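You operate a simulated robot arm through the tools that you are given. There is no shell and no other tool.

You run a simulated two-armed robot. Do the job below in one go: nothing can be reset, and whatever is moved stays where it is left.

Task
Set the drag of the green tab case on the drop slide: pointer in the green.
Fine: then put it in the cart drawer and close the drawer; leave the other cases. Set down upright: what you pick out. Where these are worked on the way, their far stop is far enough and under half their travel is too little: cart drawer.
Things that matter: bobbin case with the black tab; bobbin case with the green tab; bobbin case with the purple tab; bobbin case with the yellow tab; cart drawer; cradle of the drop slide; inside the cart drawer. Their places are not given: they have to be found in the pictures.

It is judged by the outcome, as a careful person would: the job done as asked, and still so three seconds after it is handed in. It fails if anything else is knocked over, pushed out of place, dropped, spilled or broken.

Robot
Two 7-joint arms with two-finger parallel grippers on one trunk that stands fixed in place. Base frame: the origin is at the foot of the trunk, x ahead of it, y to its left, z up. Lengths are in mm, angles in rad, forces in N, time in s.
The left shoulder is at [30, 119, 1110], the right one opposite. With the tool pointing down near the work surface each hand reaches from about 100 to 600 mm from the base axis, measured 20 degrees to its own side. Payload 3.43 kg a hand.
The TCP of each hand is the grasp point between the finger pads, 30 mm short of the fingertips. In the tool frame z runs along the fingers and y along their closing line. Largest opening 94 mm; finger width 28, thickness 10; the body of the gripper, 50 by 96 mm, starts 55 mm behind the TCP.
Orientation is that of the tool frame in the base frame, as a unit quaternion [x, y, z, w]. With the fingers straight down and closing along the base's y, the tool's x points along the base's -x, its y along +y and its z along -z.

Tools
- The arms move only by the tool apply_moves. It takes "left_motion", "right_motion" or both (then of equal length, played together; a hand with none holds still); each is a list of rows, each a list of 6 numbers: the shift along the tool's x, y, z in units of 300 mm (1.0 is 300 mm), then the turn, a rotation vector about the tool's x, y, z in units of 45 degrees (1.0 is 45 degrees). In form: [[x, y, z, wx, wy, wz], ...]. A call has 1 to 20 rows; each row is the pose to reach, as a shift and turn from the pose commanded when the call began, along the tool's axes at that moment. "left_jaw" and "right_jaw" are, for a hand that has rows, the finger opening in mm, from 0 to 94, set as the call begins (left out, the last holds). A call with a number of a shift or a turn outside -1 to 1 is refused whole. Each row takes 0.2 s and may step no farther than 50 mm and 0.15 rad from the row before; otherwise, or with a gripper value out of range, the whole call is refused. A pose out of reach is approached as far as the arm can. The call stops where the force on the tool passes 70 N (or 10 N more than at its start, if that is more) or the arm is blocked; 0.2 s more then pass. Each finger travels about 72 mm/s and halts on what it meets, pressing with about 42 N; the grip force reading is that of the motor and also rises with nothing between the fingers. The clock runs only during rows and for 0.2 s after the last one: add rows that repeat a pose to give the fingers time. It gives the time, the measured TCP pose, the force on the tool (base axes), the opening and the grip force at its end, in the units of the frame above (readings bear some noise), with the torque about the TCP (base axes, N m) and any sound that the robot's microphone picked up.
- Cameras (640 x 400 px; columns grow to the right, rows downward): "scene" is now at [37.2, 1.1, 1805.1]; the picture's right is [0.00, -1.00, 0.00], its down [-0.85, 0.00, -0.52] and it looks along [0.52, 0.00, -0.85] (base axes); focal length 318 px, centre (320, 200). "left" rides on the left gripper at [76, -14, -102] in its tool frame; the picture's right is [0.18, 0.98, 0.00], its down [-0.75, 0.14, -0.64] and it looks along [-0.63, 0.12, 0.77] (tool axes); focal length 243 px, centre (320, 200). "right" rides on the right gripper at [76, 14, -103] in its tool frame; the picture's right is [-0.18, 0.98, 0.00], its down [-0.75, -0.14, -0.64] and it looks along [-0.63, -0.12, 0.77] (tool axes); focal length 243 px, centre (320, 200).
- camera(camera): a new picture of that camera. The clock stands still meanwhile.
- raise_lower(by): moves the trunk up (or, below 0, down) by that many mm; the arms and the scene camera ride with it, the base frame stays. It gives what a move gives, with no picture.
- head_to(pan, tilt): turns the head with the scene camera to pan (to the left, within 2.496 rad either way) and tilt (down, from -0.506 to 1.204), counted from straight ahead of the robot. It gives what a move gives.
- measure_at(camera, pixels): for up to 12 pixels [column, row] of the newest picture of that camera ("zoom" is the newest enlarged one), the place [x, y, z] in the base frame of the surface seen there, good to about 3 mm. The clock stands still meanwhile.
- close_up(camera, box): a new picture of the part [left, top, right, bottom] of that camera's present view, enlarged. The clock stands still meanwhile.
- hand_in(): hands the job in; it is judged then, once.

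Leave the grippers open and the arms clear of the work at the hand-in unless told otherwise.

The tools are called after "Request:" as name(argument=value, ...) on one line, values as JSON. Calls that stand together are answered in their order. apply_moves: Moves the arms, as the interface text tells. Its arguments: {"type":"object","properties":{"left_motion":{"type":"array","items":{"type":"array","items":{"type":"number"}}},"left_jaw":{"type":"number"},"right_motion":{"type":"array","items":{"type":"array","items":{"type":"number"}}},"right_jaw":{"type":"number"}},"required":[]} The other tools are called the same way: raise_lower (by) moves the trunk up or down; head_to (pan, tilt) turns the head that bears the scene camera; camera (camera) takes a picture; measure_at (camera, pixels) gives the place of the surface under pixels of a picture; close_up (camera, box) takes an enlarged picture of a part of a camera's view; hand_in () hands the job in.

At the start:

```text
clock: 0.0
left_ee_pos: [353.3, 86.7, 1274.4]
left_tcp_rot: [0.0, 1.0, 0.0, 0.0]
left_wrist_force: [-0.2, 0.7, 0.5]
left_ft_torque: [0.04, 0.0, 0.03]
left_finger_gap: 94.1
left_gripper_force: 0.2
right_ee_pos: [483.5, -278.6, 1205.6]
right_tcp_rot: [0.0, 1.0, 0.0, 0.0]
right_wrist_force: [0.3, -0.2, 1.0]
right_ft_torque: [0.01, -0.02, -0.02]
right_finger_gap: 94.0
right_gripper_force: 0.1
trunk travel left (down, up): [-375.0, 35.0]
head pan, tilt (commanded): [0.0, 1.021]
```

scene: 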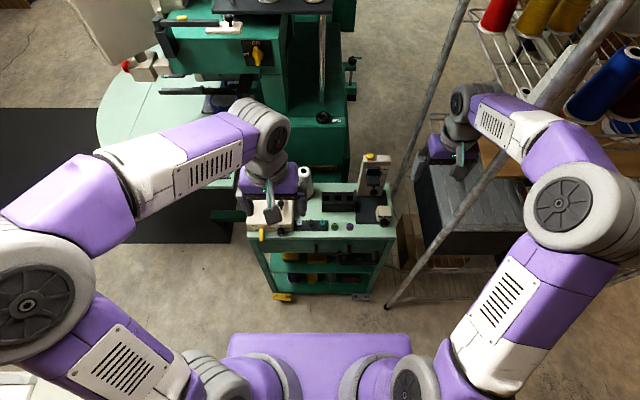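
right: 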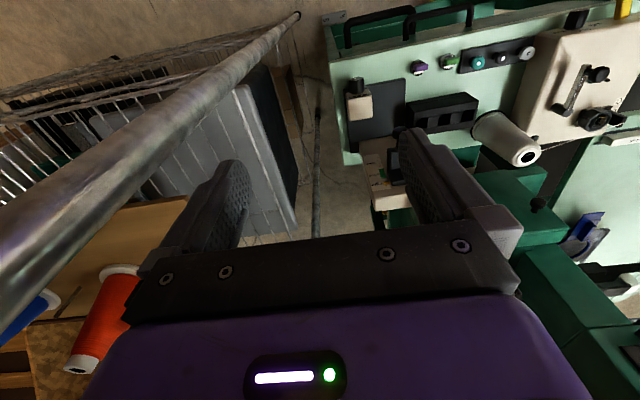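
left: 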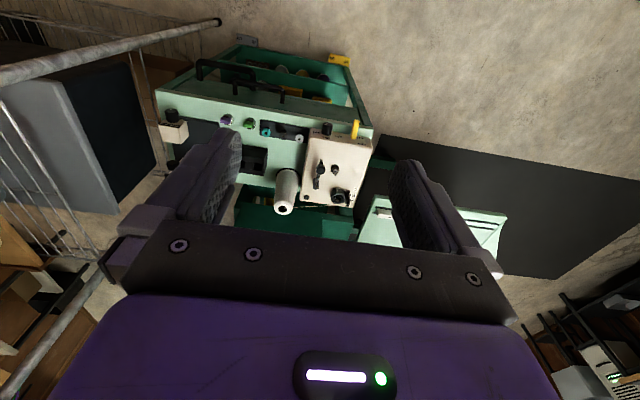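

The work is on a small cart around scene pixels (240-395, 150-300). I'll enlarge this region first.

Request:
close_up(camera="scene", box=[230, 140, 410, 252])

Request:
close_up(camera="left", box=[150, 30, 400, 220])

Request:
close_up(camera="right", box=[310, 0, 640, 206])

```text
3.56 times, centred on (320, 196) of scene
```

zoom: 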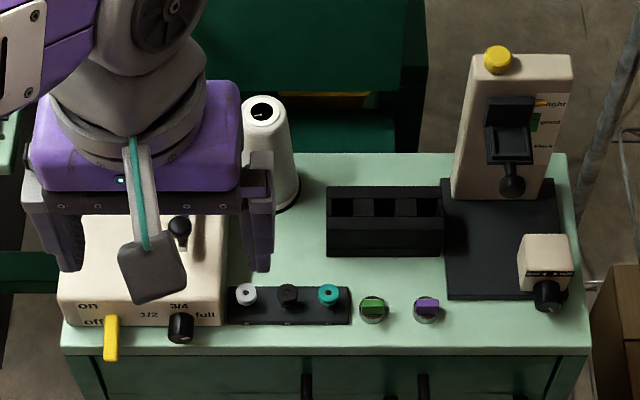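

```text
2.11 times, centred on (275, 125) of left
```

zoom: 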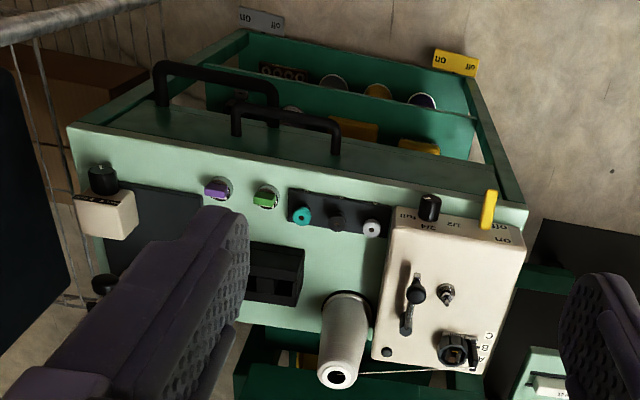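

```text
1.94 times, centred on (475, 103) of right
```

zoom: 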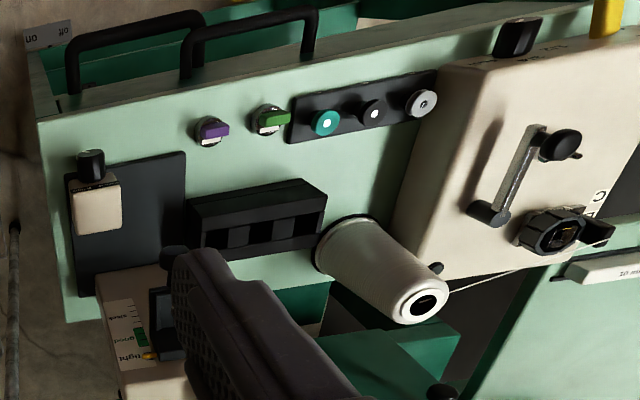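

I see the cart: green and purple tab cases at zoom (373,307) and (427,307), the drop slide on the right with its scale, a black rack, and the handles at the front edge. I'll measure some places.

Request:
measure_at(camera="scene", pixels=[[335, 226], [350, 226], [364, 186], [373, 171], [383, 216], [383, 223], [318, 246], [350, 246], [327, 200], [345, 192], [375, 210], [310, 222]])

Request:
close_up(camera="scene", box=[325, 145, 405, 195])

Request:
close_up(camera="scene", box=[280, 205, 400, 300])

```text
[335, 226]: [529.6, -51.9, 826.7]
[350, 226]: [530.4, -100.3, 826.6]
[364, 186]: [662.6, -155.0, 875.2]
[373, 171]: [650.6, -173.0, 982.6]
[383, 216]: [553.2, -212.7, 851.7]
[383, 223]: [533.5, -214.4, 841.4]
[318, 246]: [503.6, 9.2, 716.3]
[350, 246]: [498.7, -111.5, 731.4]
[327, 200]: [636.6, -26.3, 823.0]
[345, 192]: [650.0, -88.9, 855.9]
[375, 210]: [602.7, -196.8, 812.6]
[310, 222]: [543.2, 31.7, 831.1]
```

```text
8.00 times, centred on (365, 170) of scene
```

zoom: 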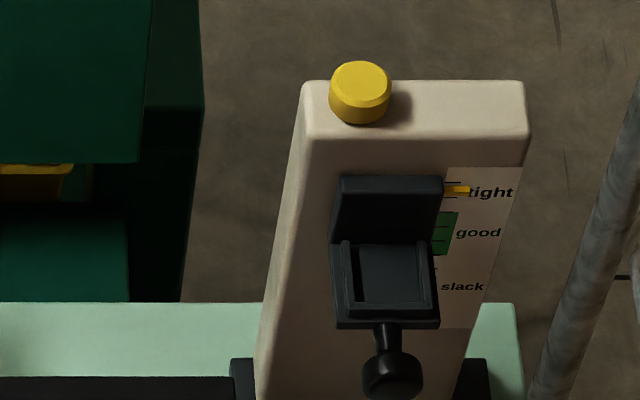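

```text
4.21 times, centred on (340, 252) of scene
```

zoom: 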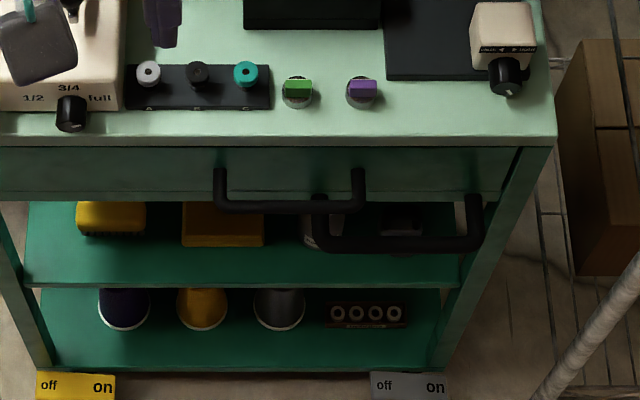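

Now I'll enlarge the knob box, the two cases, the pedals and the cart front.

Request:
close_up(camera="scene", box=[365, 195, 405, 235])

Request:
close_up(camera="scene", box=[325, 215, 365, 240])

Request:
close_up(camera="scene", box=[260, 270, 400, 315])

Request:
close_up(camera="scene", box=[315, 180, 365, 215])

```text
10.00 times, centred on (385, 215) of scene
```

zoom: 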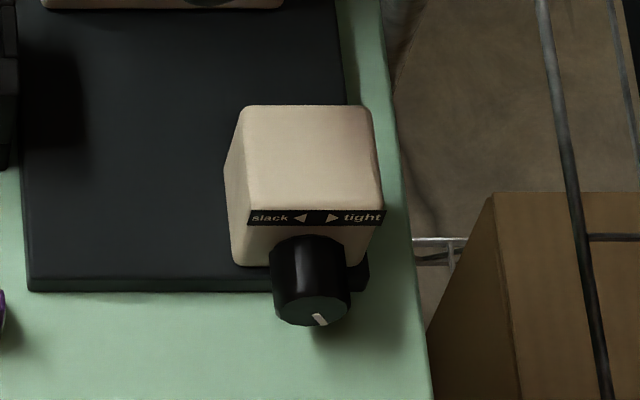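

```text
16.00 times, centred on (345, 228) of scene
```

zoom: 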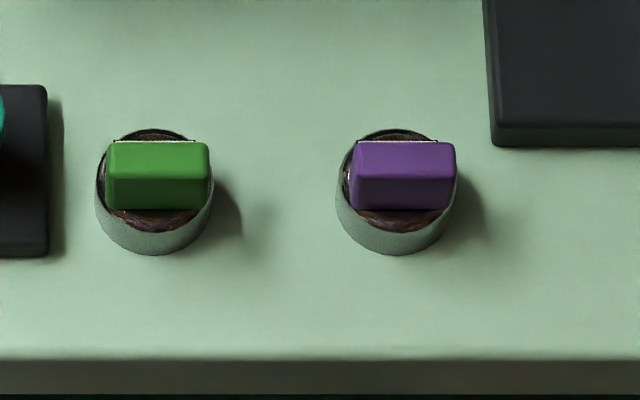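

```text
4.57 times, centred on (330, 292) of scene
```

zoom: 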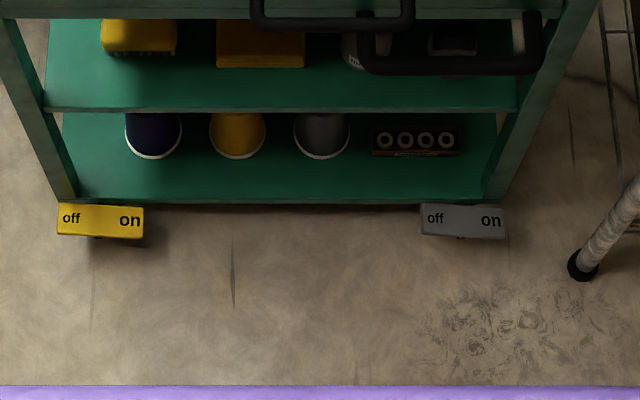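

```text
11.43 times, centred on (340, 198) of scene
```

zoom: 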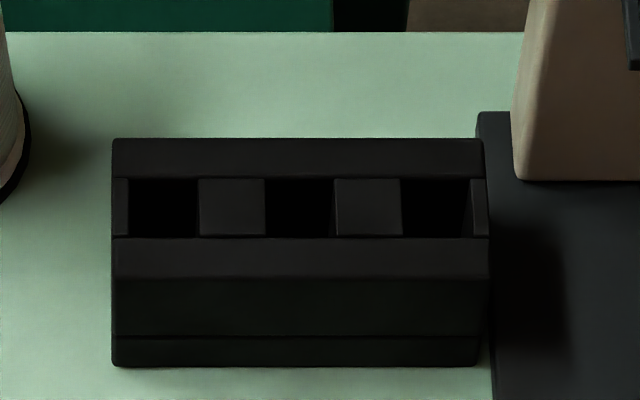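

I'll measure the pedals' two ends (for their rocker state), the drawer handles, the cradle and the knob.

Request:
measure_at(camera="scene", pixels=[[275, 298], [289, 299], [355, 297], [367, 299], [303, 247], [364, 250], [345, 240], [395, 235], [360, 292], [282, 297]])

Request:
close_up(camera="scene", box=[260, 285, 300, 310])

Request:
close_up(camera="scene", box=[340, 285, 380, 310])

Request:
close_up(camera="scene", box=[355, 150, 395, 200])

```text
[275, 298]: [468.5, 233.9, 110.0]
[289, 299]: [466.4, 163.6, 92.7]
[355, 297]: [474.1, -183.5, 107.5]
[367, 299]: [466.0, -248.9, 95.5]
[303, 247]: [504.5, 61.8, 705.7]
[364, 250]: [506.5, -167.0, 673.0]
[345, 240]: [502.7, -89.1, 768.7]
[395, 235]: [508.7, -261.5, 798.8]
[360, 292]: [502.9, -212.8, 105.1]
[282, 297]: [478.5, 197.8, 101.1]
```

```text
16.00 times, centred on (280, 298) of scene
```

zoom: 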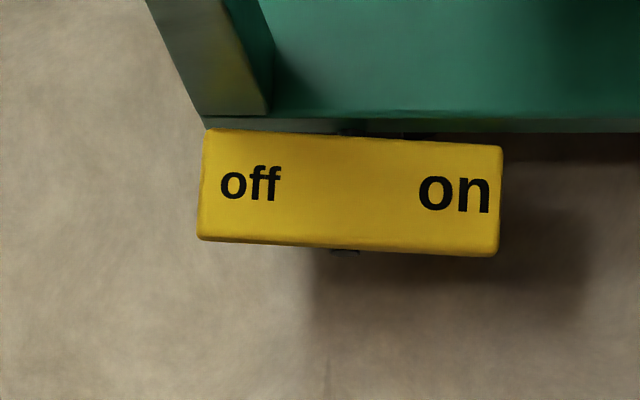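

```text
16.00 times, centred on (360, 298) of scene
```

zoom: 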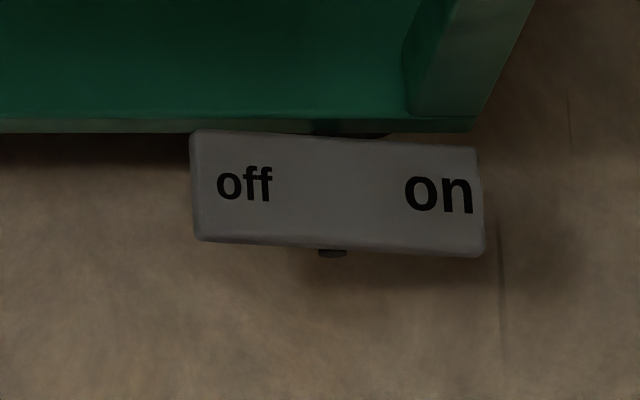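

```text
8.00 times, centred on (375, 175) of scene
```

zoom: 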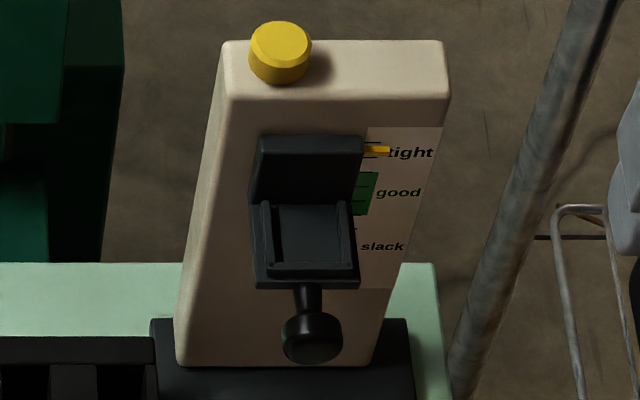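

Both pedals have their "on" side pressed down (z about 93-95 against 108-110), so the brakes look set. Now I measure the drop slide in the last enlarged picture.

Request:
measure_at(camera="zoom", pixels=[[280, 45], [310, 145], [305, 180], [310, 235], [305, 270], [312, 330], [380, 151], [365, 190], [380, 240], [340, 60], [270, 240], [350, 240]])

Request:
camera(camera="scene")

```text
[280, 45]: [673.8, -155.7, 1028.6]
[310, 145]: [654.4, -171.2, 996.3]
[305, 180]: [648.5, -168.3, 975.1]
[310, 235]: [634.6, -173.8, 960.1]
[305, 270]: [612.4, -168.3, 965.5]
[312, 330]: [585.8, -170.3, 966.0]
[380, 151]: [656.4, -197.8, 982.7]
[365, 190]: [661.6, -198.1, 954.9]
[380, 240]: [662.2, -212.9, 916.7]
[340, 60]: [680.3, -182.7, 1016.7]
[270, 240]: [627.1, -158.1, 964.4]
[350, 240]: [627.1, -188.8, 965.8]
```

```text
taken
```

scene: 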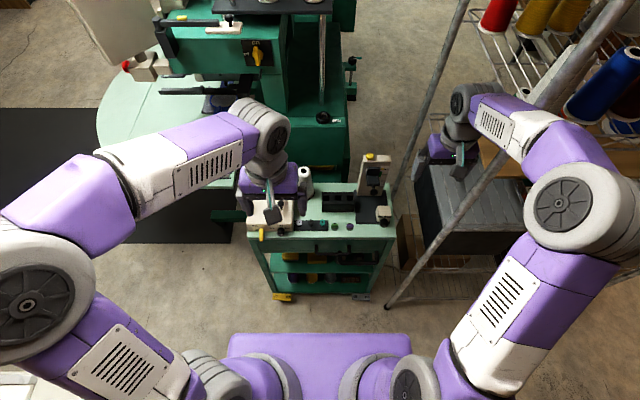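

Next I look at the two black handles at the front of the cart (rows 244-264).

Request:
close_up(camera="scene", box=[300, 232, 396, 292])

Request:
measure_at(camera="scene", pixels=[[333, 254], [320, 254], [347, 254], [358, 262], [345, 262], [375, 262], [316, 250], [376, 254], [340, 232], [320, 237], [310, 268], [350, 252]])

```text
6.67 times, centred on (348, 262) of scene
```

zoom: 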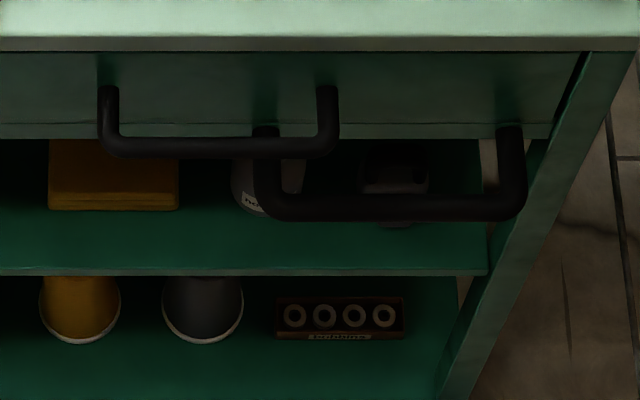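

```text
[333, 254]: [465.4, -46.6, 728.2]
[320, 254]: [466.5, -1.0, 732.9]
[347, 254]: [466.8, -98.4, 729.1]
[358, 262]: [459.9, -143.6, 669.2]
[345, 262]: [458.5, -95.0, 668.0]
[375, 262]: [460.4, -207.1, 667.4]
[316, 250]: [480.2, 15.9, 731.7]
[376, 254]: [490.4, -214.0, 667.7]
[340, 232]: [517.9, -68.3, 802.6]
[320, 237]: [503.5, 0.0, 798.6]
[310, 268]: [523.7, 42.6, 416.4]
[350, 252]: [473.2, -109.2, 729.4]
```

Handle 1's bar is at x≈465, z≈729, y from 16 to -110; handle 2's bar is lower at z≈668. I also see rack poles near the right arm; I measure them so as to keep clear, and then move the left hand lower for a front view of the drawer.

Request:
measure_at(camera="scene", pixels=[[400, 290], [425, 250], [463, 200], [500, 145], [560, 85], [600, 20], [400, 180], [430, 90], [455, 20], [470, 225], [452, 170], [500, 250]])

Request:
apply_moves(left_motion=[[0.1, -0.03, 0.1, 0, 0, 0], [0.2, -0.06, 0.22, 0, 0, 0], [0.3, -0.1, 0.34, 0, 0, 0], [0.38, -0.14, 0.46, 0, 0, 0], [0.42, -0.18, 0.6, 0, 0, 0], [0.46, -0.22, 0.74, 0, 0, 0], [0.5, -0.26, 0.88, 0, 0, 0], [0.5, -0.28, 1.0, 0, 0, 0]])

Request:
camera(camera="left")

Request:
camera(camera="scene")

```text
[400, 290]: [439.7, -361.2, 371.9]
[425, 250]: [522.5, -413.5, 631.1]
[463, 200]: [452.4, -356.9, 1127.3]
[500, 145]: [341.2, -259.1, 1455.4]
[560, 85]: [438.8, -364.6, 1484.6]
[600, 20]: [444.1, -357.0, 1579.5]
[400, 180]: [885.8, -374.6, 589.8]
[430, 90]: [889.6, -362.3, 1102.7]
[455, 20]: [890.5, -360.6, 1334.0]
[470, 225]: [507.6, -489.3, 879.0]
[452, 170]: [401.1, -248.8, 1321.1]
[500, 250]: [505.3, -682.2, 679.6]
```

```text
clock: 1.7
left_ee_pos: [206.3, 3.2, 1006.5]
left_tcp_rot: [0.007, 1.0, -0.004, 0.003]
left_wrist_force: [5.5, 8.5, 98.7]
left_ft_torque: [-1.27, 9.43, -0.71]
left_finger_gap: 94.0
left_gripper_force: 0.1
left hand out of reach, approached as far as the arm can: row 6, 7
right_ee_pos: [483.6, -278.4, 1206.4]
right_tcp_rot: [0.001, 1.0, 0.0, -0.001]
right_wrist_force: [0.2, -1.0, -0.7]
right_ft_torque: [0.02, 0.01, 0.0]
right_finger_gap: 94.1
right_gripper_force: 0.0
trunk travel left (down, up): [-375.0, 35.0]
head pan, tilt (commanded): [0.0, 1.021]
stopped in row 8 (left hand): the force on the tool passed its limit at 393 N (the readings are from after the stop); the commanded pose is now the measured one
```

```text
taken
```

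left: 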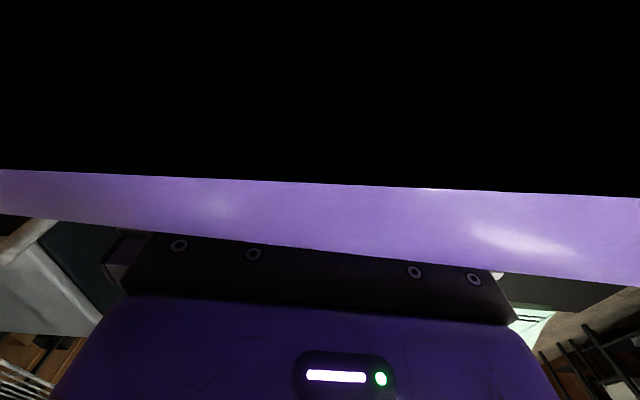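

```text
taken
```

scene: 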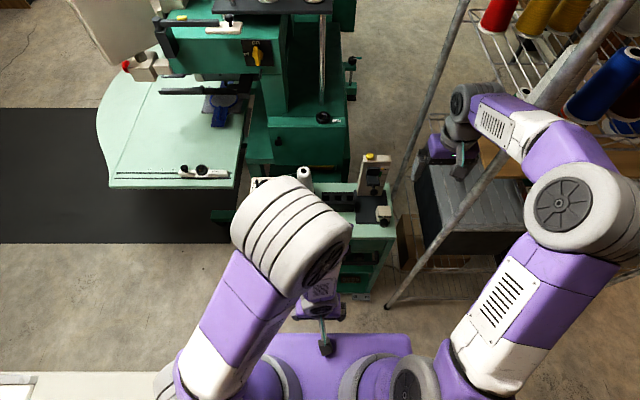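

The left hand touched the robot's own purple trunk block. I back it straight up, then forward away from it.

Request:
apply_moves(left_motion=[[0, 0, -0.1, 0, 0, 0], [-0.05, 0, -0.22, 0, 0, 0], [-0.15, 0, -0.34, 0, 0, 0], [-0.27, 0, -0.42, 0, 0, 0], [-0.4, 0.05, -0.42, 0, 0, 0], [-0.5, 0.1, -0.42, 0, 0, 0]])

Request:
camera(camera="left")

Request:
camera(camera="scene")

```text
clock: 3.1
left_ee_pos: [354.8, 30.8, 1129.8]
left_tcp_rot: [0.006, 1.0, -0.002, 0.002]
left_wrist_force: [0.5, 0.5, -0.5]
left_ft_torque: [-0.03, 0.01, 0.0]
left_finger_gap: 94.1
left_gripper_force: 0.0
right_ee_pos: [482.6, -278.2, 1206.7]
right_tcp_rot: [0.002, 1.0, 0.0, 0.0]
right_wrist_force: [0.3, 0.1, 0.5]
right_ft_torque: [0.01, -0.02, -0.02]
right_finger_gap: 94.0
right_gripper_force: 0.0
trunk travel left (down, up): [-375.0, 35.0]
head pan, tilt (commanded): [0.0, 1.021]
```

```text
taken
```

left: 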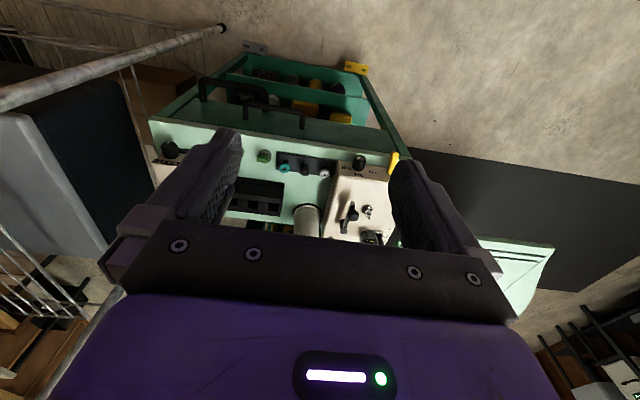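

```text
taken
```

scene: 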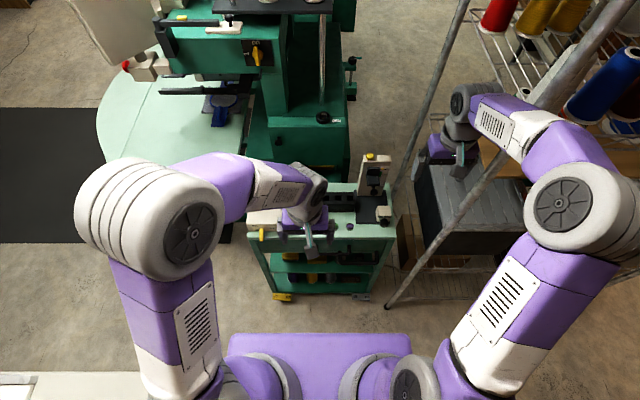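

The arm is free again. I enlarge the cart front in the left camera.

Request:
close_up(camera="left", box=[140, 35, 420, 210])

Request:
close_up(camera="left", box=[140, 50, 320, 160])

```text
2.29 times, centred on (280, 122) of left
```

zoom: 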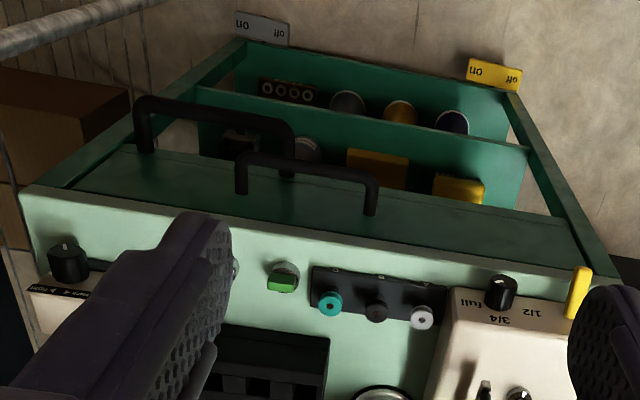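

```text
3.56 times, centred on (230, 105) of left
```

zoom: 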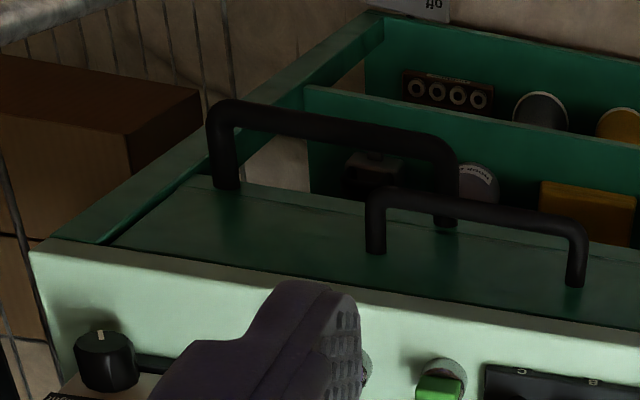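

Handle 1 sits on the drawer panel; handle 2 is on the rail below. Next I clear the left hand to the left and bring the right hand in for a close look at the cases and the drop slide.

Request:
apply_moves(left_motion=[[0.02, 0.11, -0.03, 0, 0, 0], [0.04, 0.22, -0.06, 0, 0, 0], [0.06, 0.33, -0.09, 0, 0, 0], [0.07, 0.44, -0.12, 0, 0, 0], [0.08, 0.55, -0.15, 0, 0, 0], [0.08, 0.66, -0.17, 0, 0, 0]], right_motion=[[0.03, 0.09, 0.08, 0, 0, 0], [0.06, 0.18, 0.17, 0, 0, 0], [0.09, 0.27, 0.26, 0, 0, 0], [0.12, 0.36, 0.35, 0, 0, 0], [0.15, 0.45, 0.44, 0, 0, 0], [0.177, 0.527, 0.52, 0, 0, 0]])

Request:
camera(camera="right")

Request:
camera(camera="scene")

```text
clock: 4.5
left_ee_pos: [332.6, 232.7, 1178.1]
left_tcp_rot: [0.006, 1.0, -0.002, 0.002]
left_wrist_force: [-1.0, -0.1, -0.3]
left_ft_torque: [-0.02, 0.04, 0.01]
left_finger_gap: 94.1
left_gripper_force: 0.0
right_ee_pos: [431.0, -120.4, 1050.4]
right_tcp_rot: [0.001, 1.0, 0.0, 0.0]
right_wrist_force: [0.0, -0.1, 0.5]
right_ft_torque: [-0.04, 0.01, 0.03]
right_finger_gap: 93.8
right_gripper_force: 0.0
trunk travel left (down, up): [-375.0, 35.0]
head pan, tilt (commanded): [0.0, 1.021]
```

```text
taken
```

right: 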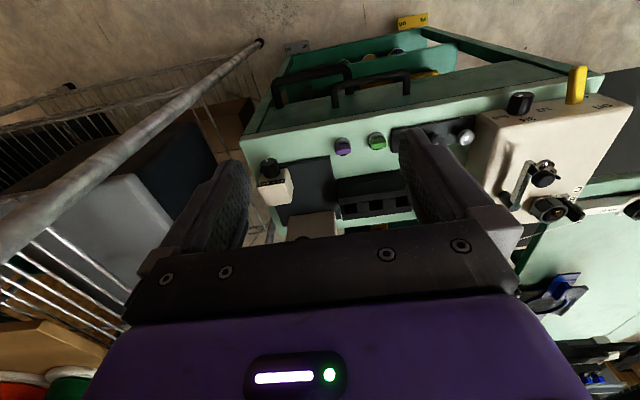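

```text
taken
```

scene: 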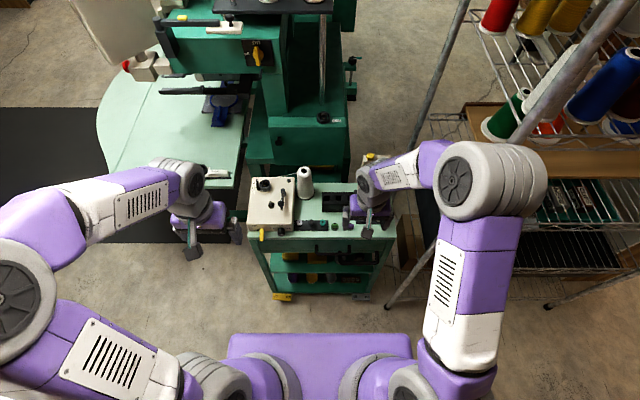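

I enlarge the cases, rack and knob box in the right camera, and measure cases and table height.

Request:
close_up(camera="right", box=[240, 120, 420, 240])

Request:
measure_at(camera="right", pixels=[[343, 150], [376, 145], [377, 138], [343, 141], [360, 155], [365, 145], [269, 168], [272, 190], [392, 205], [376, 207], [355, 209], [300, 185]])

Request:
close_up(camera="right", box=[320, 120, 400, 170])

```text
3.33 times, centred on (330, 180) of right
```

zoom: 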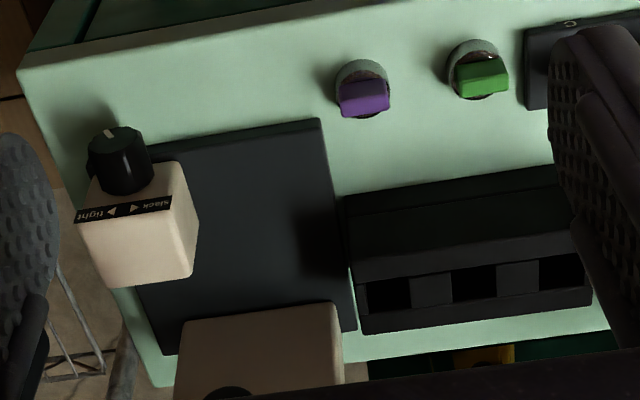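

```text
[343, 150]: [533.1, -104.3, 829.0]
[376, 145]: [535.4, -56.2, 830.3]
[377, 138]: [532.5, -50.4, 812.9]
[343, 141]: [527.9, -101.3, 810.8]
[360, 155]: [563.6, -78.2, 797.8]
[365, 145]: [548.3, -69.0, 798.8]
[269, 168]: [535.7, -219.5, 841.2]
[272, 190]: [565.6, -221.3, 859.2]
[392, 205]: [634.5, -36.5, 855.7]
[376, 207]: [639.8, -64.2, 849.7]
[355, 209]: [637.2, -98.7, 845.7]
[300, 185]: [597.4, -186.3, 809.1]
```

```text
8.00 times, centred on (360, 145) of right
```

zoom: 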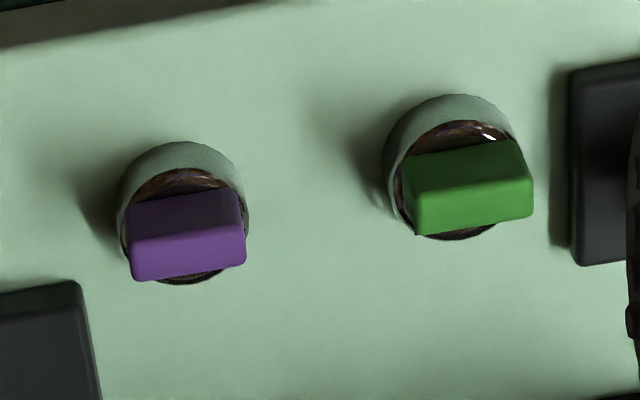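

The table top is at z≈798, case body about 25 mm across and 14 mm high, with the tab to z≈829. I test the right arm's reach toward a spot high above the cradle, tool straight down.

Request:
apply_moves(right_motion=[[-0.08, -0.03, -0.1, 0, 0, 0], [-0.18, -0.06, -0.2, 0, 0, 0], [-0.3, -0.1, -0.23, 0, 0, 0], [-0.42, -0.14, -0.23, 0, 0, 0], [-0.54, -0.17, -0.23, 0, 0, 0], [-0.66, -0.17, -0.23, 0, 0, 0]])

Request:
camera(camera="right")

Request:
camera(camera="scene")

```text
clock: 5.9
left_ee_pos: [335.4, 232.3, 1178.6]
left_tcp_rot: [0.006, 1.0, -0.003, 0.002]
left_wrist_force: [0.5, 0.7, -0.5]
left_ft_torque: [-0.04, 0.05, 0.02]
left_finger_gap: 94.0
left_gripper_force: 0.1
right_ee_pos: [630.1, -171.1, 1118.1]
right_tcp_rot: [0.001, 1.0, 0.001, -0.002]
right_wrist_force: [0.7, -0.6, 0.1]
right_ft_torque: [0.0, 0.0, -0.02]
right_finger_gap: 94.0
right_gripper_force: 0.0
trunk travel left (down, up): [-375.0, 35.0]
head pan, tilt (commanded): [0.0, 1.021]
```

```text
taken
```

right: 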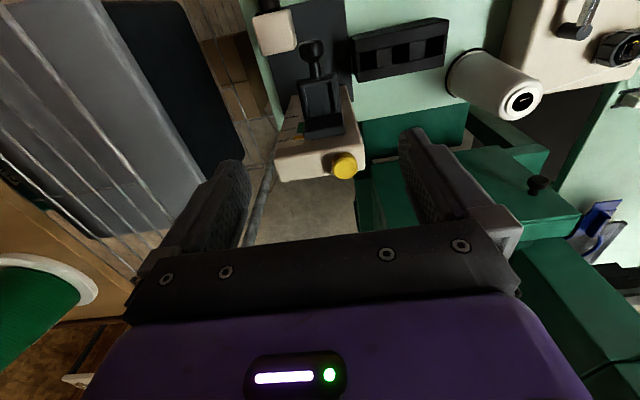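

```text
taken
```

scene: 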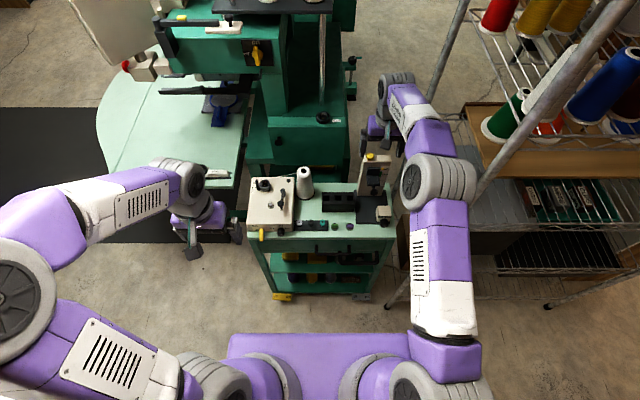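

Reached tool-down. I enlarge the cradle seen by the right camera and measure it.

Request:
close_up(camera="right", box=[240, 0, 400, 200])

Request:
close_up(camera="right", box=[280, 30, 376, 190])

Request:
close_up(camera="right", box=[290, 60, 354, 140])

```text
2.00 times, centred on (320, 100) of right
```

zoom: 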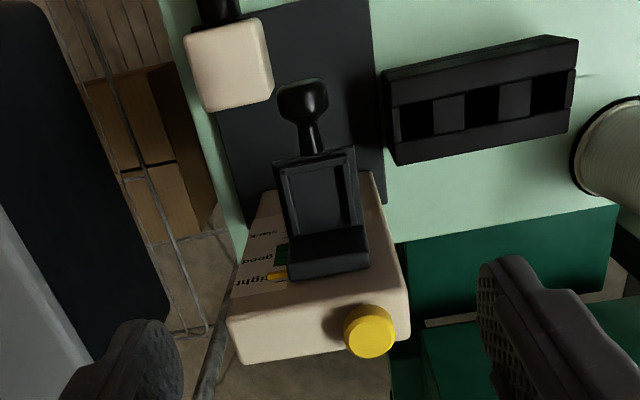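

```text
2.50 times, centred on (328, 110) of right
```

zoom: 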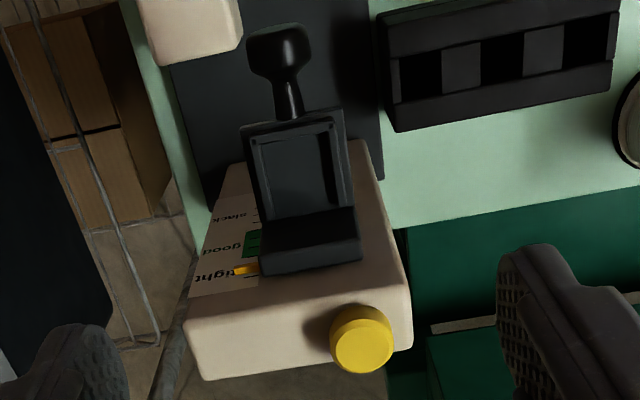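

```text
5.00 times, centred on (322, 100) of right
```

zoom: 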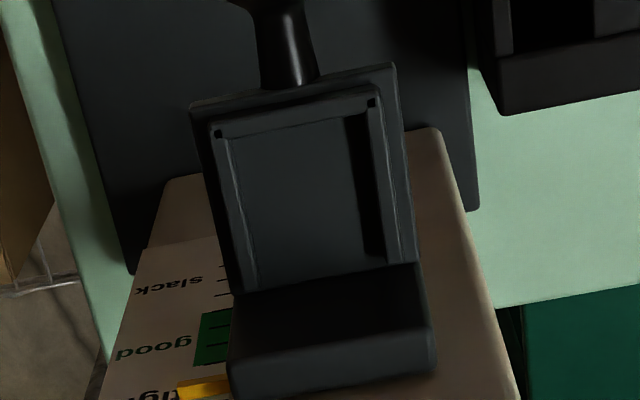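

I measure the cradle's floor corners, lips and back plate in this enlarged picture.

Request:
measure_at(camera="zoom", pixels=[[300, 200], [245, 150], [350, 130], [268, 275], [350, 260], [226, 200], [388, 190], [300, 113], [330, 300], [330, 350], [300, 95], [205, 385]])

```text
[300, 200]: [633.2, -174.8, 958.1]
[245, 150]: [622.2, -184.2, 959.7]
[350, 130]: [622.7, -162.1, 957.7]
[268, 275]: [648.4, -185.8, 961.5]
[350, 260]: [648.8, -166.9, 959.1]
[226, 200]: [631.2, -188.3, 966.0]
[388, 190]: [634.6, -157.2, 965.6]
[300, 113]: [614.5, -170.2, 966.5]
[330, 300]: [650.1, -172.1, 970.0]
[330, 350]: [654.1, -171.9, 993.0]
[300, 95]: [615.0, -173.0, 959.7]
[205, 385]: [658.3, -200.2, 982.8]
```

The cradle floor is at z≈959 with lips at 966; its middle is about (633, -172.7). Now I move the right hand to above the green case, jaws to 34 mm so the fingers clear the purple case and the bobbin tray.

Request:
apply_moves(right_motion=[[0.07, 0.08, 0.06, 0, 0, 0], [0.14, 0.16, 0.13, 0, 0, 0], [0.21, 0.24, 0.2, 0, 0, 0], [0.28, 0.32, 0.28, 0, 0, 0], [0.3437, 0.4037, 0.3937, 0, 0, 0]], right_jaw=34)

Request:
apply_moves(right_motion=[[0, 0, 0.12, 0, 0, 0], [0, 0, 0.24, 0, 0, 0], [0, 0, 0.3333, 0, 0, 0]])

Request:
camera(camera="right")

Request:
camera(camera="scene")

```text
clock: 7.1
left_ee_pos: [334.8, 231.8, 1179.0]
left_tcp_rot: [0.007, 1.0, -0.003, 0.002]
left_wrist_force: [-1.3, 0.6, 0.4]
left_ft_torque: [0.04, -0.02, -0.02]
left_finger_gap: 94.0
left_gripper_force: 0.1
right_ee_pos: [526.6, -51.1, 1000.9]
right_tcp_rot: [0.002, 1.0, 0.0, 0.0]
right_wrist_force: [0.2, -0.4, -0.2]
right_ft_torque: [0.02, -0.02, 0.03]
right_finger_gap: 34.2
right_gripper_force: 0.0
trunk travel left (down, up): [-375.0, 35.0]
head pan, tilt (commanded): [0.0, 1.021]
```

```text
clock: 7.9
left_ee_pos: [334.0, 231.3, 1178.8]
left_tcp_rot: [0.006, 1.0, -0.001, 0.001]
left_wrist_force: [0.2, -0.4, 0.0]
left_ft_torque: [0.01, 0.03, 0.02]
left_finger_gap: 93.8
left_gripper_force: 0.0
right_ee_pos: [525.3, -50.9, 900.8]
right_tcp_rot: [0.002, 1.0, 0.001, 0.001]
right_wrist_force: [0.5, 0.3, -0.3]
right_ft_torque: [-0.01, 0.01, 0.0]
right_finger_gap: 34.2
right_gripper_force: 0.1
trunk travel left (down, up): [-375.0, 35.0]
head pan, tilt (commanded): [0.0, 1.021]
```

```text
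taken
```

right: 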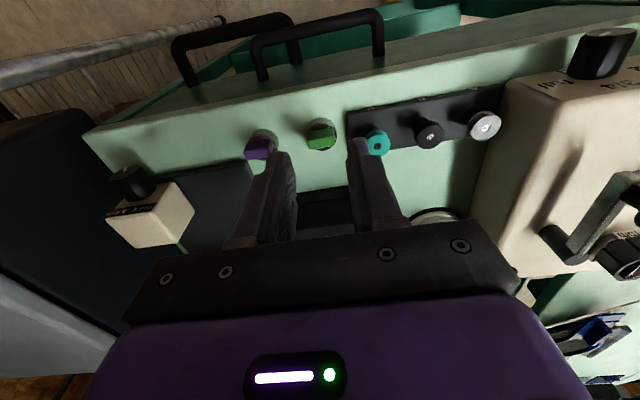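

```text
taken
```

scene: 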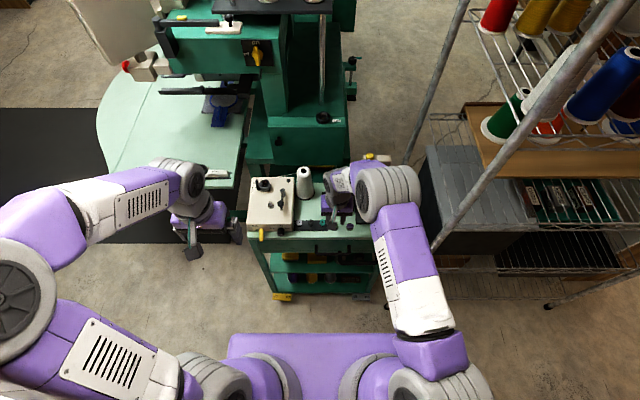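

The green case is visible between the fingers at (321,136). I enlarge it and measure the tab, body and tray.

Request:
close_up(camera="right", box=[240, 100, 400, 200])

Request:
close_up(camera="right", box=[288, 110, 352, 160])

```text
4.00 times, centred on (320, 150) of right
```

zoom: 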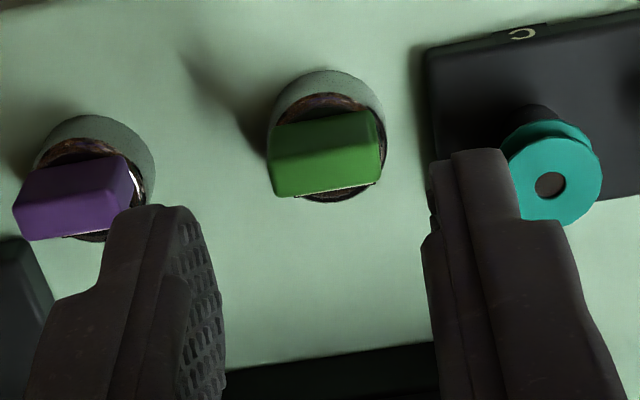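

```text
8.00 times, centred on (320, 135) of right
```

zoom: 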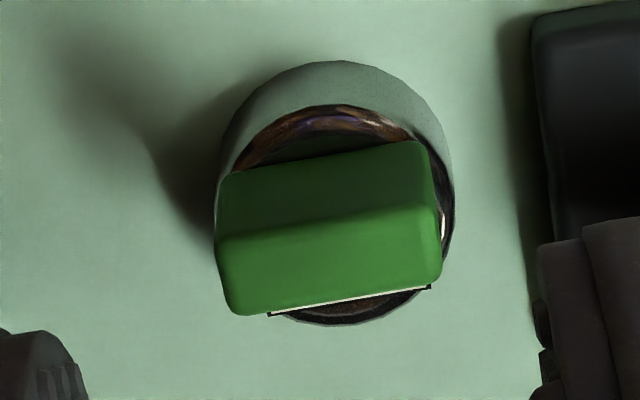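

Request:
measure_at(camera="zoom", pixels=[[330, 160], [330, 195], [330, 235], [330, 285], [235, 260], [430, 240], [330, 110], [330, 70], [340, 318], [448, 200], [570, 100], [560, 180]])

Request:
close_up(camera="scene", box=[310, 180, 370, 240])

```text
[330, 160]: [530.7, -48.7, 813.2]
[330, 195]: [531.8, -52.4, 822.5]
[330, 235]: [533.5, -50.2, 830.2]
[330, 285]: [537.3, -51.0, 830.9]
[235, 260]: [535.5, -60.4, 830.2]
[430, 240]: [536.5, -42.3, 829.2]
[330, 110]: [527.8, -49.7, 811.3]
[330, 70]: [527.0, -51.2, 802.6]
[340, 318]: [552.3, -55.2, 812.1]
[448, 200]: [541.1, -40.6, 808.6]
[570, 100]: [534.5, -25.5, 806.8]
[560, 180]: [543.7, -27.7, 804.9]
```

```text
6.67 times, centred on (340, 210) of scene
```

zoom: 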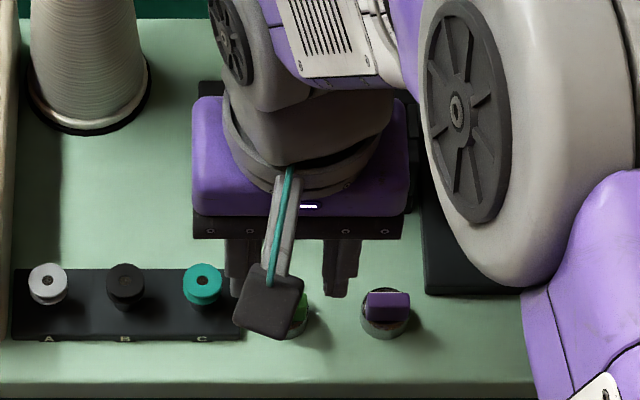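

The tab spans x 531–540, y −61..−41, top z 830; the body top is at 812 and the tray top 806. I lower to TCP (532, -51, 845), fingertips at 815, then close on the tab.

Request:
apply_moves(right_motion=[[-0.0223, 0, 0.06, 0, 0, 0], [-0.0223, 0, 0.12, 0, 0, 0], [-0.0223, 0, 0.186, 0, 0, 0], [-0.0223, 0, 0.186, 0, 0, 0]])

Request:
close_up(camera="right", box=[240, 100, 400, 200])

```text
clock: 8.9
left_ee_pos: [333.8, 231.5, 1179.2]
left_tcp_rot: [0.006, 1.0, -0.002, 0.002]
left_wrist_force: [0.2, -0.5, -0.6]
left_ft_torque: [-0.01, 0.0, 0.02]
left_finger_gap: 93.9
left_gripper_force: 0.0
right_ee_pos: [531.7, -48.6, 843.4]
right_tcp_rot: [0.001, 1.0, -0.001, 0.0]
right_wrist_force: [0.8, -0.4, 0.8]
right_ft_torque: [0.01, 0.01, 0.0]
right_finger_gap: 34.0
right_gripper_force: 0.1
trunk travel left (down, up): [-375.0, 35.0]
head pan, tilt (commanded): [0.0, 1.021]
```

```text
4.00 times, centred on (320, 150) of right
```

zoom: 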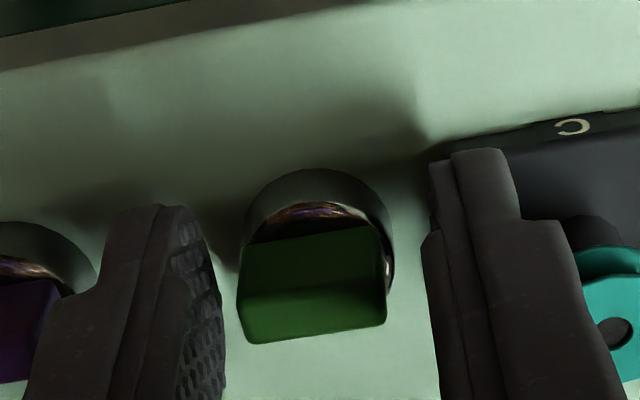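

The case is slightly toward the right-hand finger; I shift 2.4 mm toward -y, then close.

Request:
apply_moves(right_motion=[[0, -0.008, 0, 0, 0, 0], [0, -0.008, 0, 0, 0, 0]])

Request:
apply_moves(right_motion=[[0, 0, 0, 0, 0, 0], [0, 0, 0, 0, 0, 0], [0, 0, 0, 0, 0, 0], [0, 0, 0, 0, 0, 0]], right_jaw=10)

Request:
close_up(camera="right", box=[240, 100, 400, 200])

```text
clock: 9.5
left_ee_pos: [333.9, 231.5, 1179.4]
left_tcp_rot: [0.006, 1.0, -0.002, 0.002]
left_wrist_force: [0.6, -0.2, -0.5]
left_ft_torque: [-0.01, 0.01, 0.03]
left_finger_gap: 94.3
left_gripper_force: 0.1
right_ee_pos: [532.6, -52.7, 844.8]
right_tcp_rot: [0.001, 1.0, 0.0, -0.001]
right_wrist_force: [0.0, -0.4, -0.6]
right_ft_torque: [0.03, 0.05, 0.04]
right_finger_gap: 34.0
right_gripper_force: 0.0
trunk travel left (down, up): [-375.0, 35.0]
head pan, tilt (commanded): [0.0, 1.021]
```

```text
clock: 10.5
left_ee_pos: [334.7, 231.8, 1178.5]
left_tcp_rot: [0.006, 1.0, -0.002, 0.002]
left_wrist_force: [0.7, -1.0, -0.1]
left_ft_torque: [0.0, 0.02, 0.0]
left_finger_gap: 93.9
left_gripper_force: 0.0
right_ee_pos: [531.3, -53.3, 844.6]
right_tcp_rot: [0.0, 1.0, 0.0, 0.0]
right_wrist_force: [0.3, 0.3, -0.6]
right_ft_torque: [0.03, -0.04, 0.01]
right_finger_gap: 20.2
right_gripper_force: 42.3
trunk travel left (down, up): [-375.0, 35.0]
head pan, tilt (commanded): [0.0, 1.021]
```

```text
4.00 times, centred on (320, 150) of right
```

zoom: 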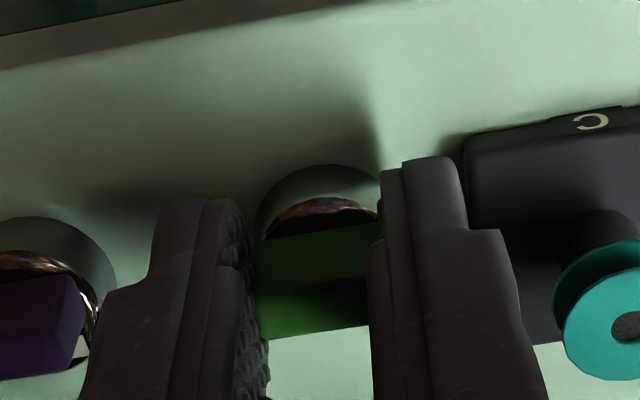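

Gripped at 20.2 mm with 42 N. I lift straight up and check.

Request:
apply_moves(right_motion=[[0, 0, -0.05, 0, 0, 0], [0, 0, -0.15, 0, 0, 0], [0, 0, -0.3, 0, 0, 0], [0, 0, -0.45, 0, 0, 0], [0, 0, -0.6, 0, 0, 0]])

Request:
camera(camera="right")

Request:
close_up(camera="scene", box=[300, 160, 400, 240])

```text
clock: 11.7
left_ee_pos: [332.4, 231.7, 1178.8]
left_tcp_rot: [0.007, 1.0, -0.002, 0.002]
left_wrist_force: [-0.2, 0.2, 0.4]
left_ft_torque: [0.0, -0.02, -0.04]
left_finger_gap: 94.0
left_gripper_force: 0.0
right_ee_pos: [530.4, -51.3, 1027.1]
right_tcp_rot: [0.001, 1.0, -0.001, 0.0]
right_wrist_force: [0.0, -0.5, 0.0]
right_ft_torque: [0.0, 0.0, -0.05]
right_finger_gap: 20.4
right_gripper_force: 42.2
trunk travel left (down, up): [-375.0, 35.0]
head pan, tilt (commanded): [0.0, 1.021]
```

```text
taken
```

right: 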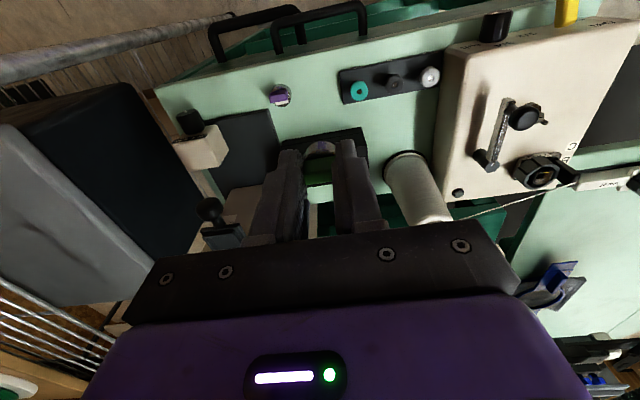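

```text
5.00 times, centred on (350, 200) of scene
```

zoom: 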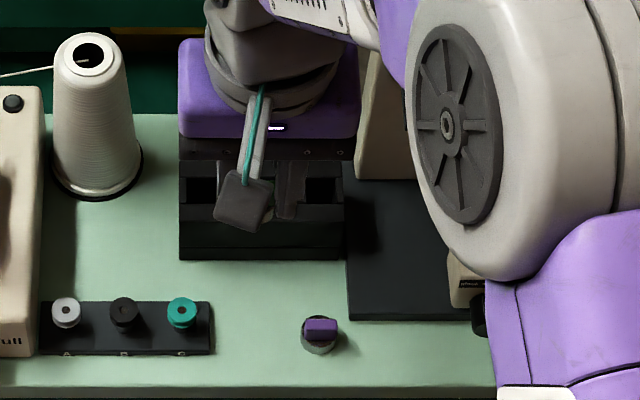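

The case is held. I enlarge it in the gripper to measure its place relative to the TCP.

Request:
close_up(camera="right", box=[280, 125, 360, 195])

Request:
measure_at(camera="right", pixels=[[318, 145], [318, 150], [318, 165], [318, 155], [290, 155], [350, 148]])

```text
5.71 times, centred on (320, 160) of right
```

zoom: 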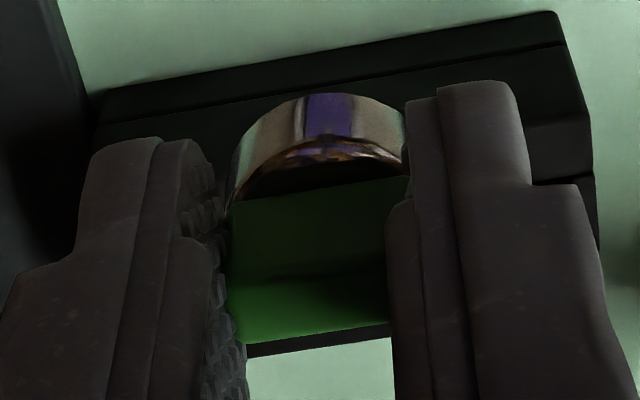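

```text
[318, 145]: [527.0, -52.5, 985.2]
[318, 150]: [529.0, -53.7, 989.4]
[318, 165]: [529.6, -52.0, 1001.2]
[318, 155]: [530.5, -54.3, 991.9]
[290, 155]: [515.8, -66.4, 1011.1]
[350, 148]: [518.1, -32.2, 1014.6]
```

The body front is 4 mm short of the TCP, so its centre is about 8.5 mm beyond it. I carry it to above the cradle: TCP (624.5, -172.7, 1060).

Request:
apply_moves(right_motion=[[0, 0, -0.11, 0, 0, 0], [-0.06, -0.1, -0.11, 0, 0, 0], [-0.13, -0.2, -0.11, 0, 0, 0], [-0.2, -0.3, -0.11, 0, 0, 0], [-0.26, -0.4047, -0.11, 0, 0, 0], [-0.3137, -0.4047, -0.11, 0, 0, 0], [-0.3137, -0.4047, -0.11, 0, 0, 0]])

Request:
camera(camera="right")

Request:
close_up(camera="right", box=[260, 90, 380, 200])

Request:
close_up(camera="scene", box=[340, 130, 410, 190])

```text
clock: 13.3
left_ee_pos: [334.8, 231.2, 1178.7]
left_tcp_rot: [0.006, 1.0, -0.002, 0.002]
left_wrist_force: [0.1, -0.3, -0.8]
left_ft_torque: [0.02, -0.01, -0.02]
left_finger_gap: 94.1
left_gripper_force: 0.1
right_ee_pos: [624.9, -176.6, 1057.9]
right_tcp_rot: [0.001, 1.0, 0.001, 0.0]
right_wrist_force: [1.3, 0.2, -0.2]
right_ft_torque: [-0.02, -0.01, -0.01]
right_finger_gap: 19.9
right_gripper_force: 42.0
trunk travel left (down, up): [-375.0, 35.0]
head pan, tilt (commanded): [0.0, 1.021]
```

```text
taken
```

right: 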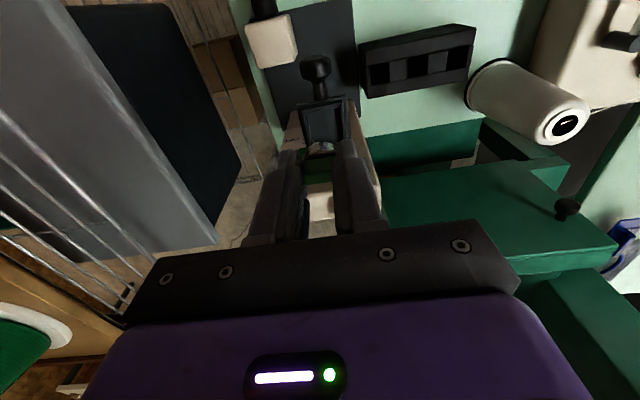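

```text
3.64 times, centred on (320, 145) of right
```

zoom: 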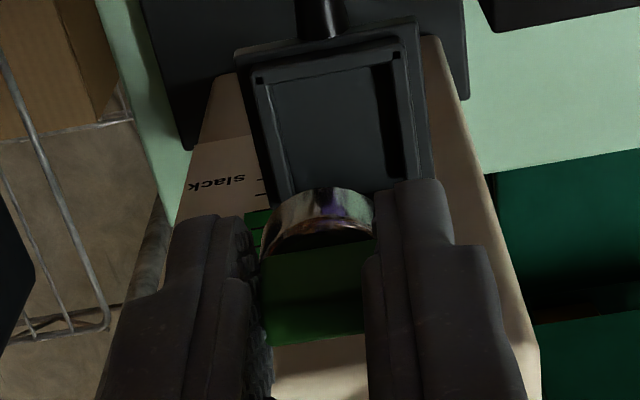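

```text
6.67 times, centred on (375, 160) of scene
```

zoom: 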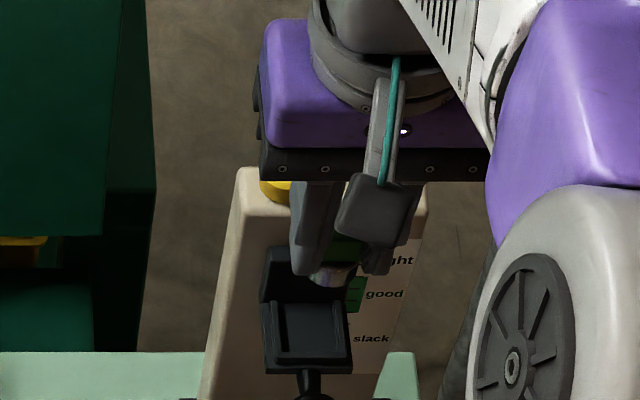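

I measure the case body and the cradle lips in this view to check alignment.

Request:
close_up(camera="right", box=[290, 90, 360, 160])

```text
5.71 times, centred on (325, 125) of right
```

zoom: 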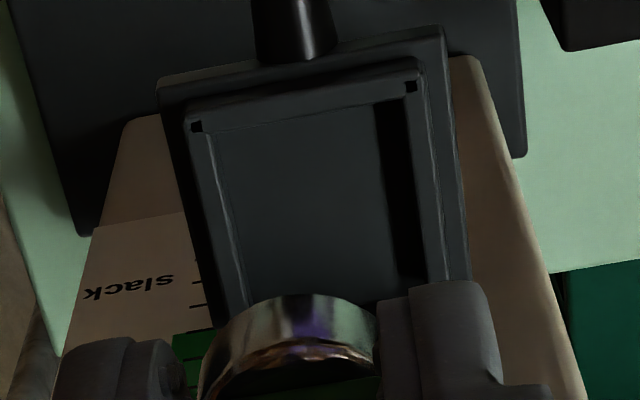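

Request:
measure_at(camera="zoom", pixels=[[300, 310], [245, 330], [355, 325], [225, 220], [213, 220], [430, 200], [420, 200], [445, 200], [300, 100], [205, 390], [378, 355], [300, 340]])

```text
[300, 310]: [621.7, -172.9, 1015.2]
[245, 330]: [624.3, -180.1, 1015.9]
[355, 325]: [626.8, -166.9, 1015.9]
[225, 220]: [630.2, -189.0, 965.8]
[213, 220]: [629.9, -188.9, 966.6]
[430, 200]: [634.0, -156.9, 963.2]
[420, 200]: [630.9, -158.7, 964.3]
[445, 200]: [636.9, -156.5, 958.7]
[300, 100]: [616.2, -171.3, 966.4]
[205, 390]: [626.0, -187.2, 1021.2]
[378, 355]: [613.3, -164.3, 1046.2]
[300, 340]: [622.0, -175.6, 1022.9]
```

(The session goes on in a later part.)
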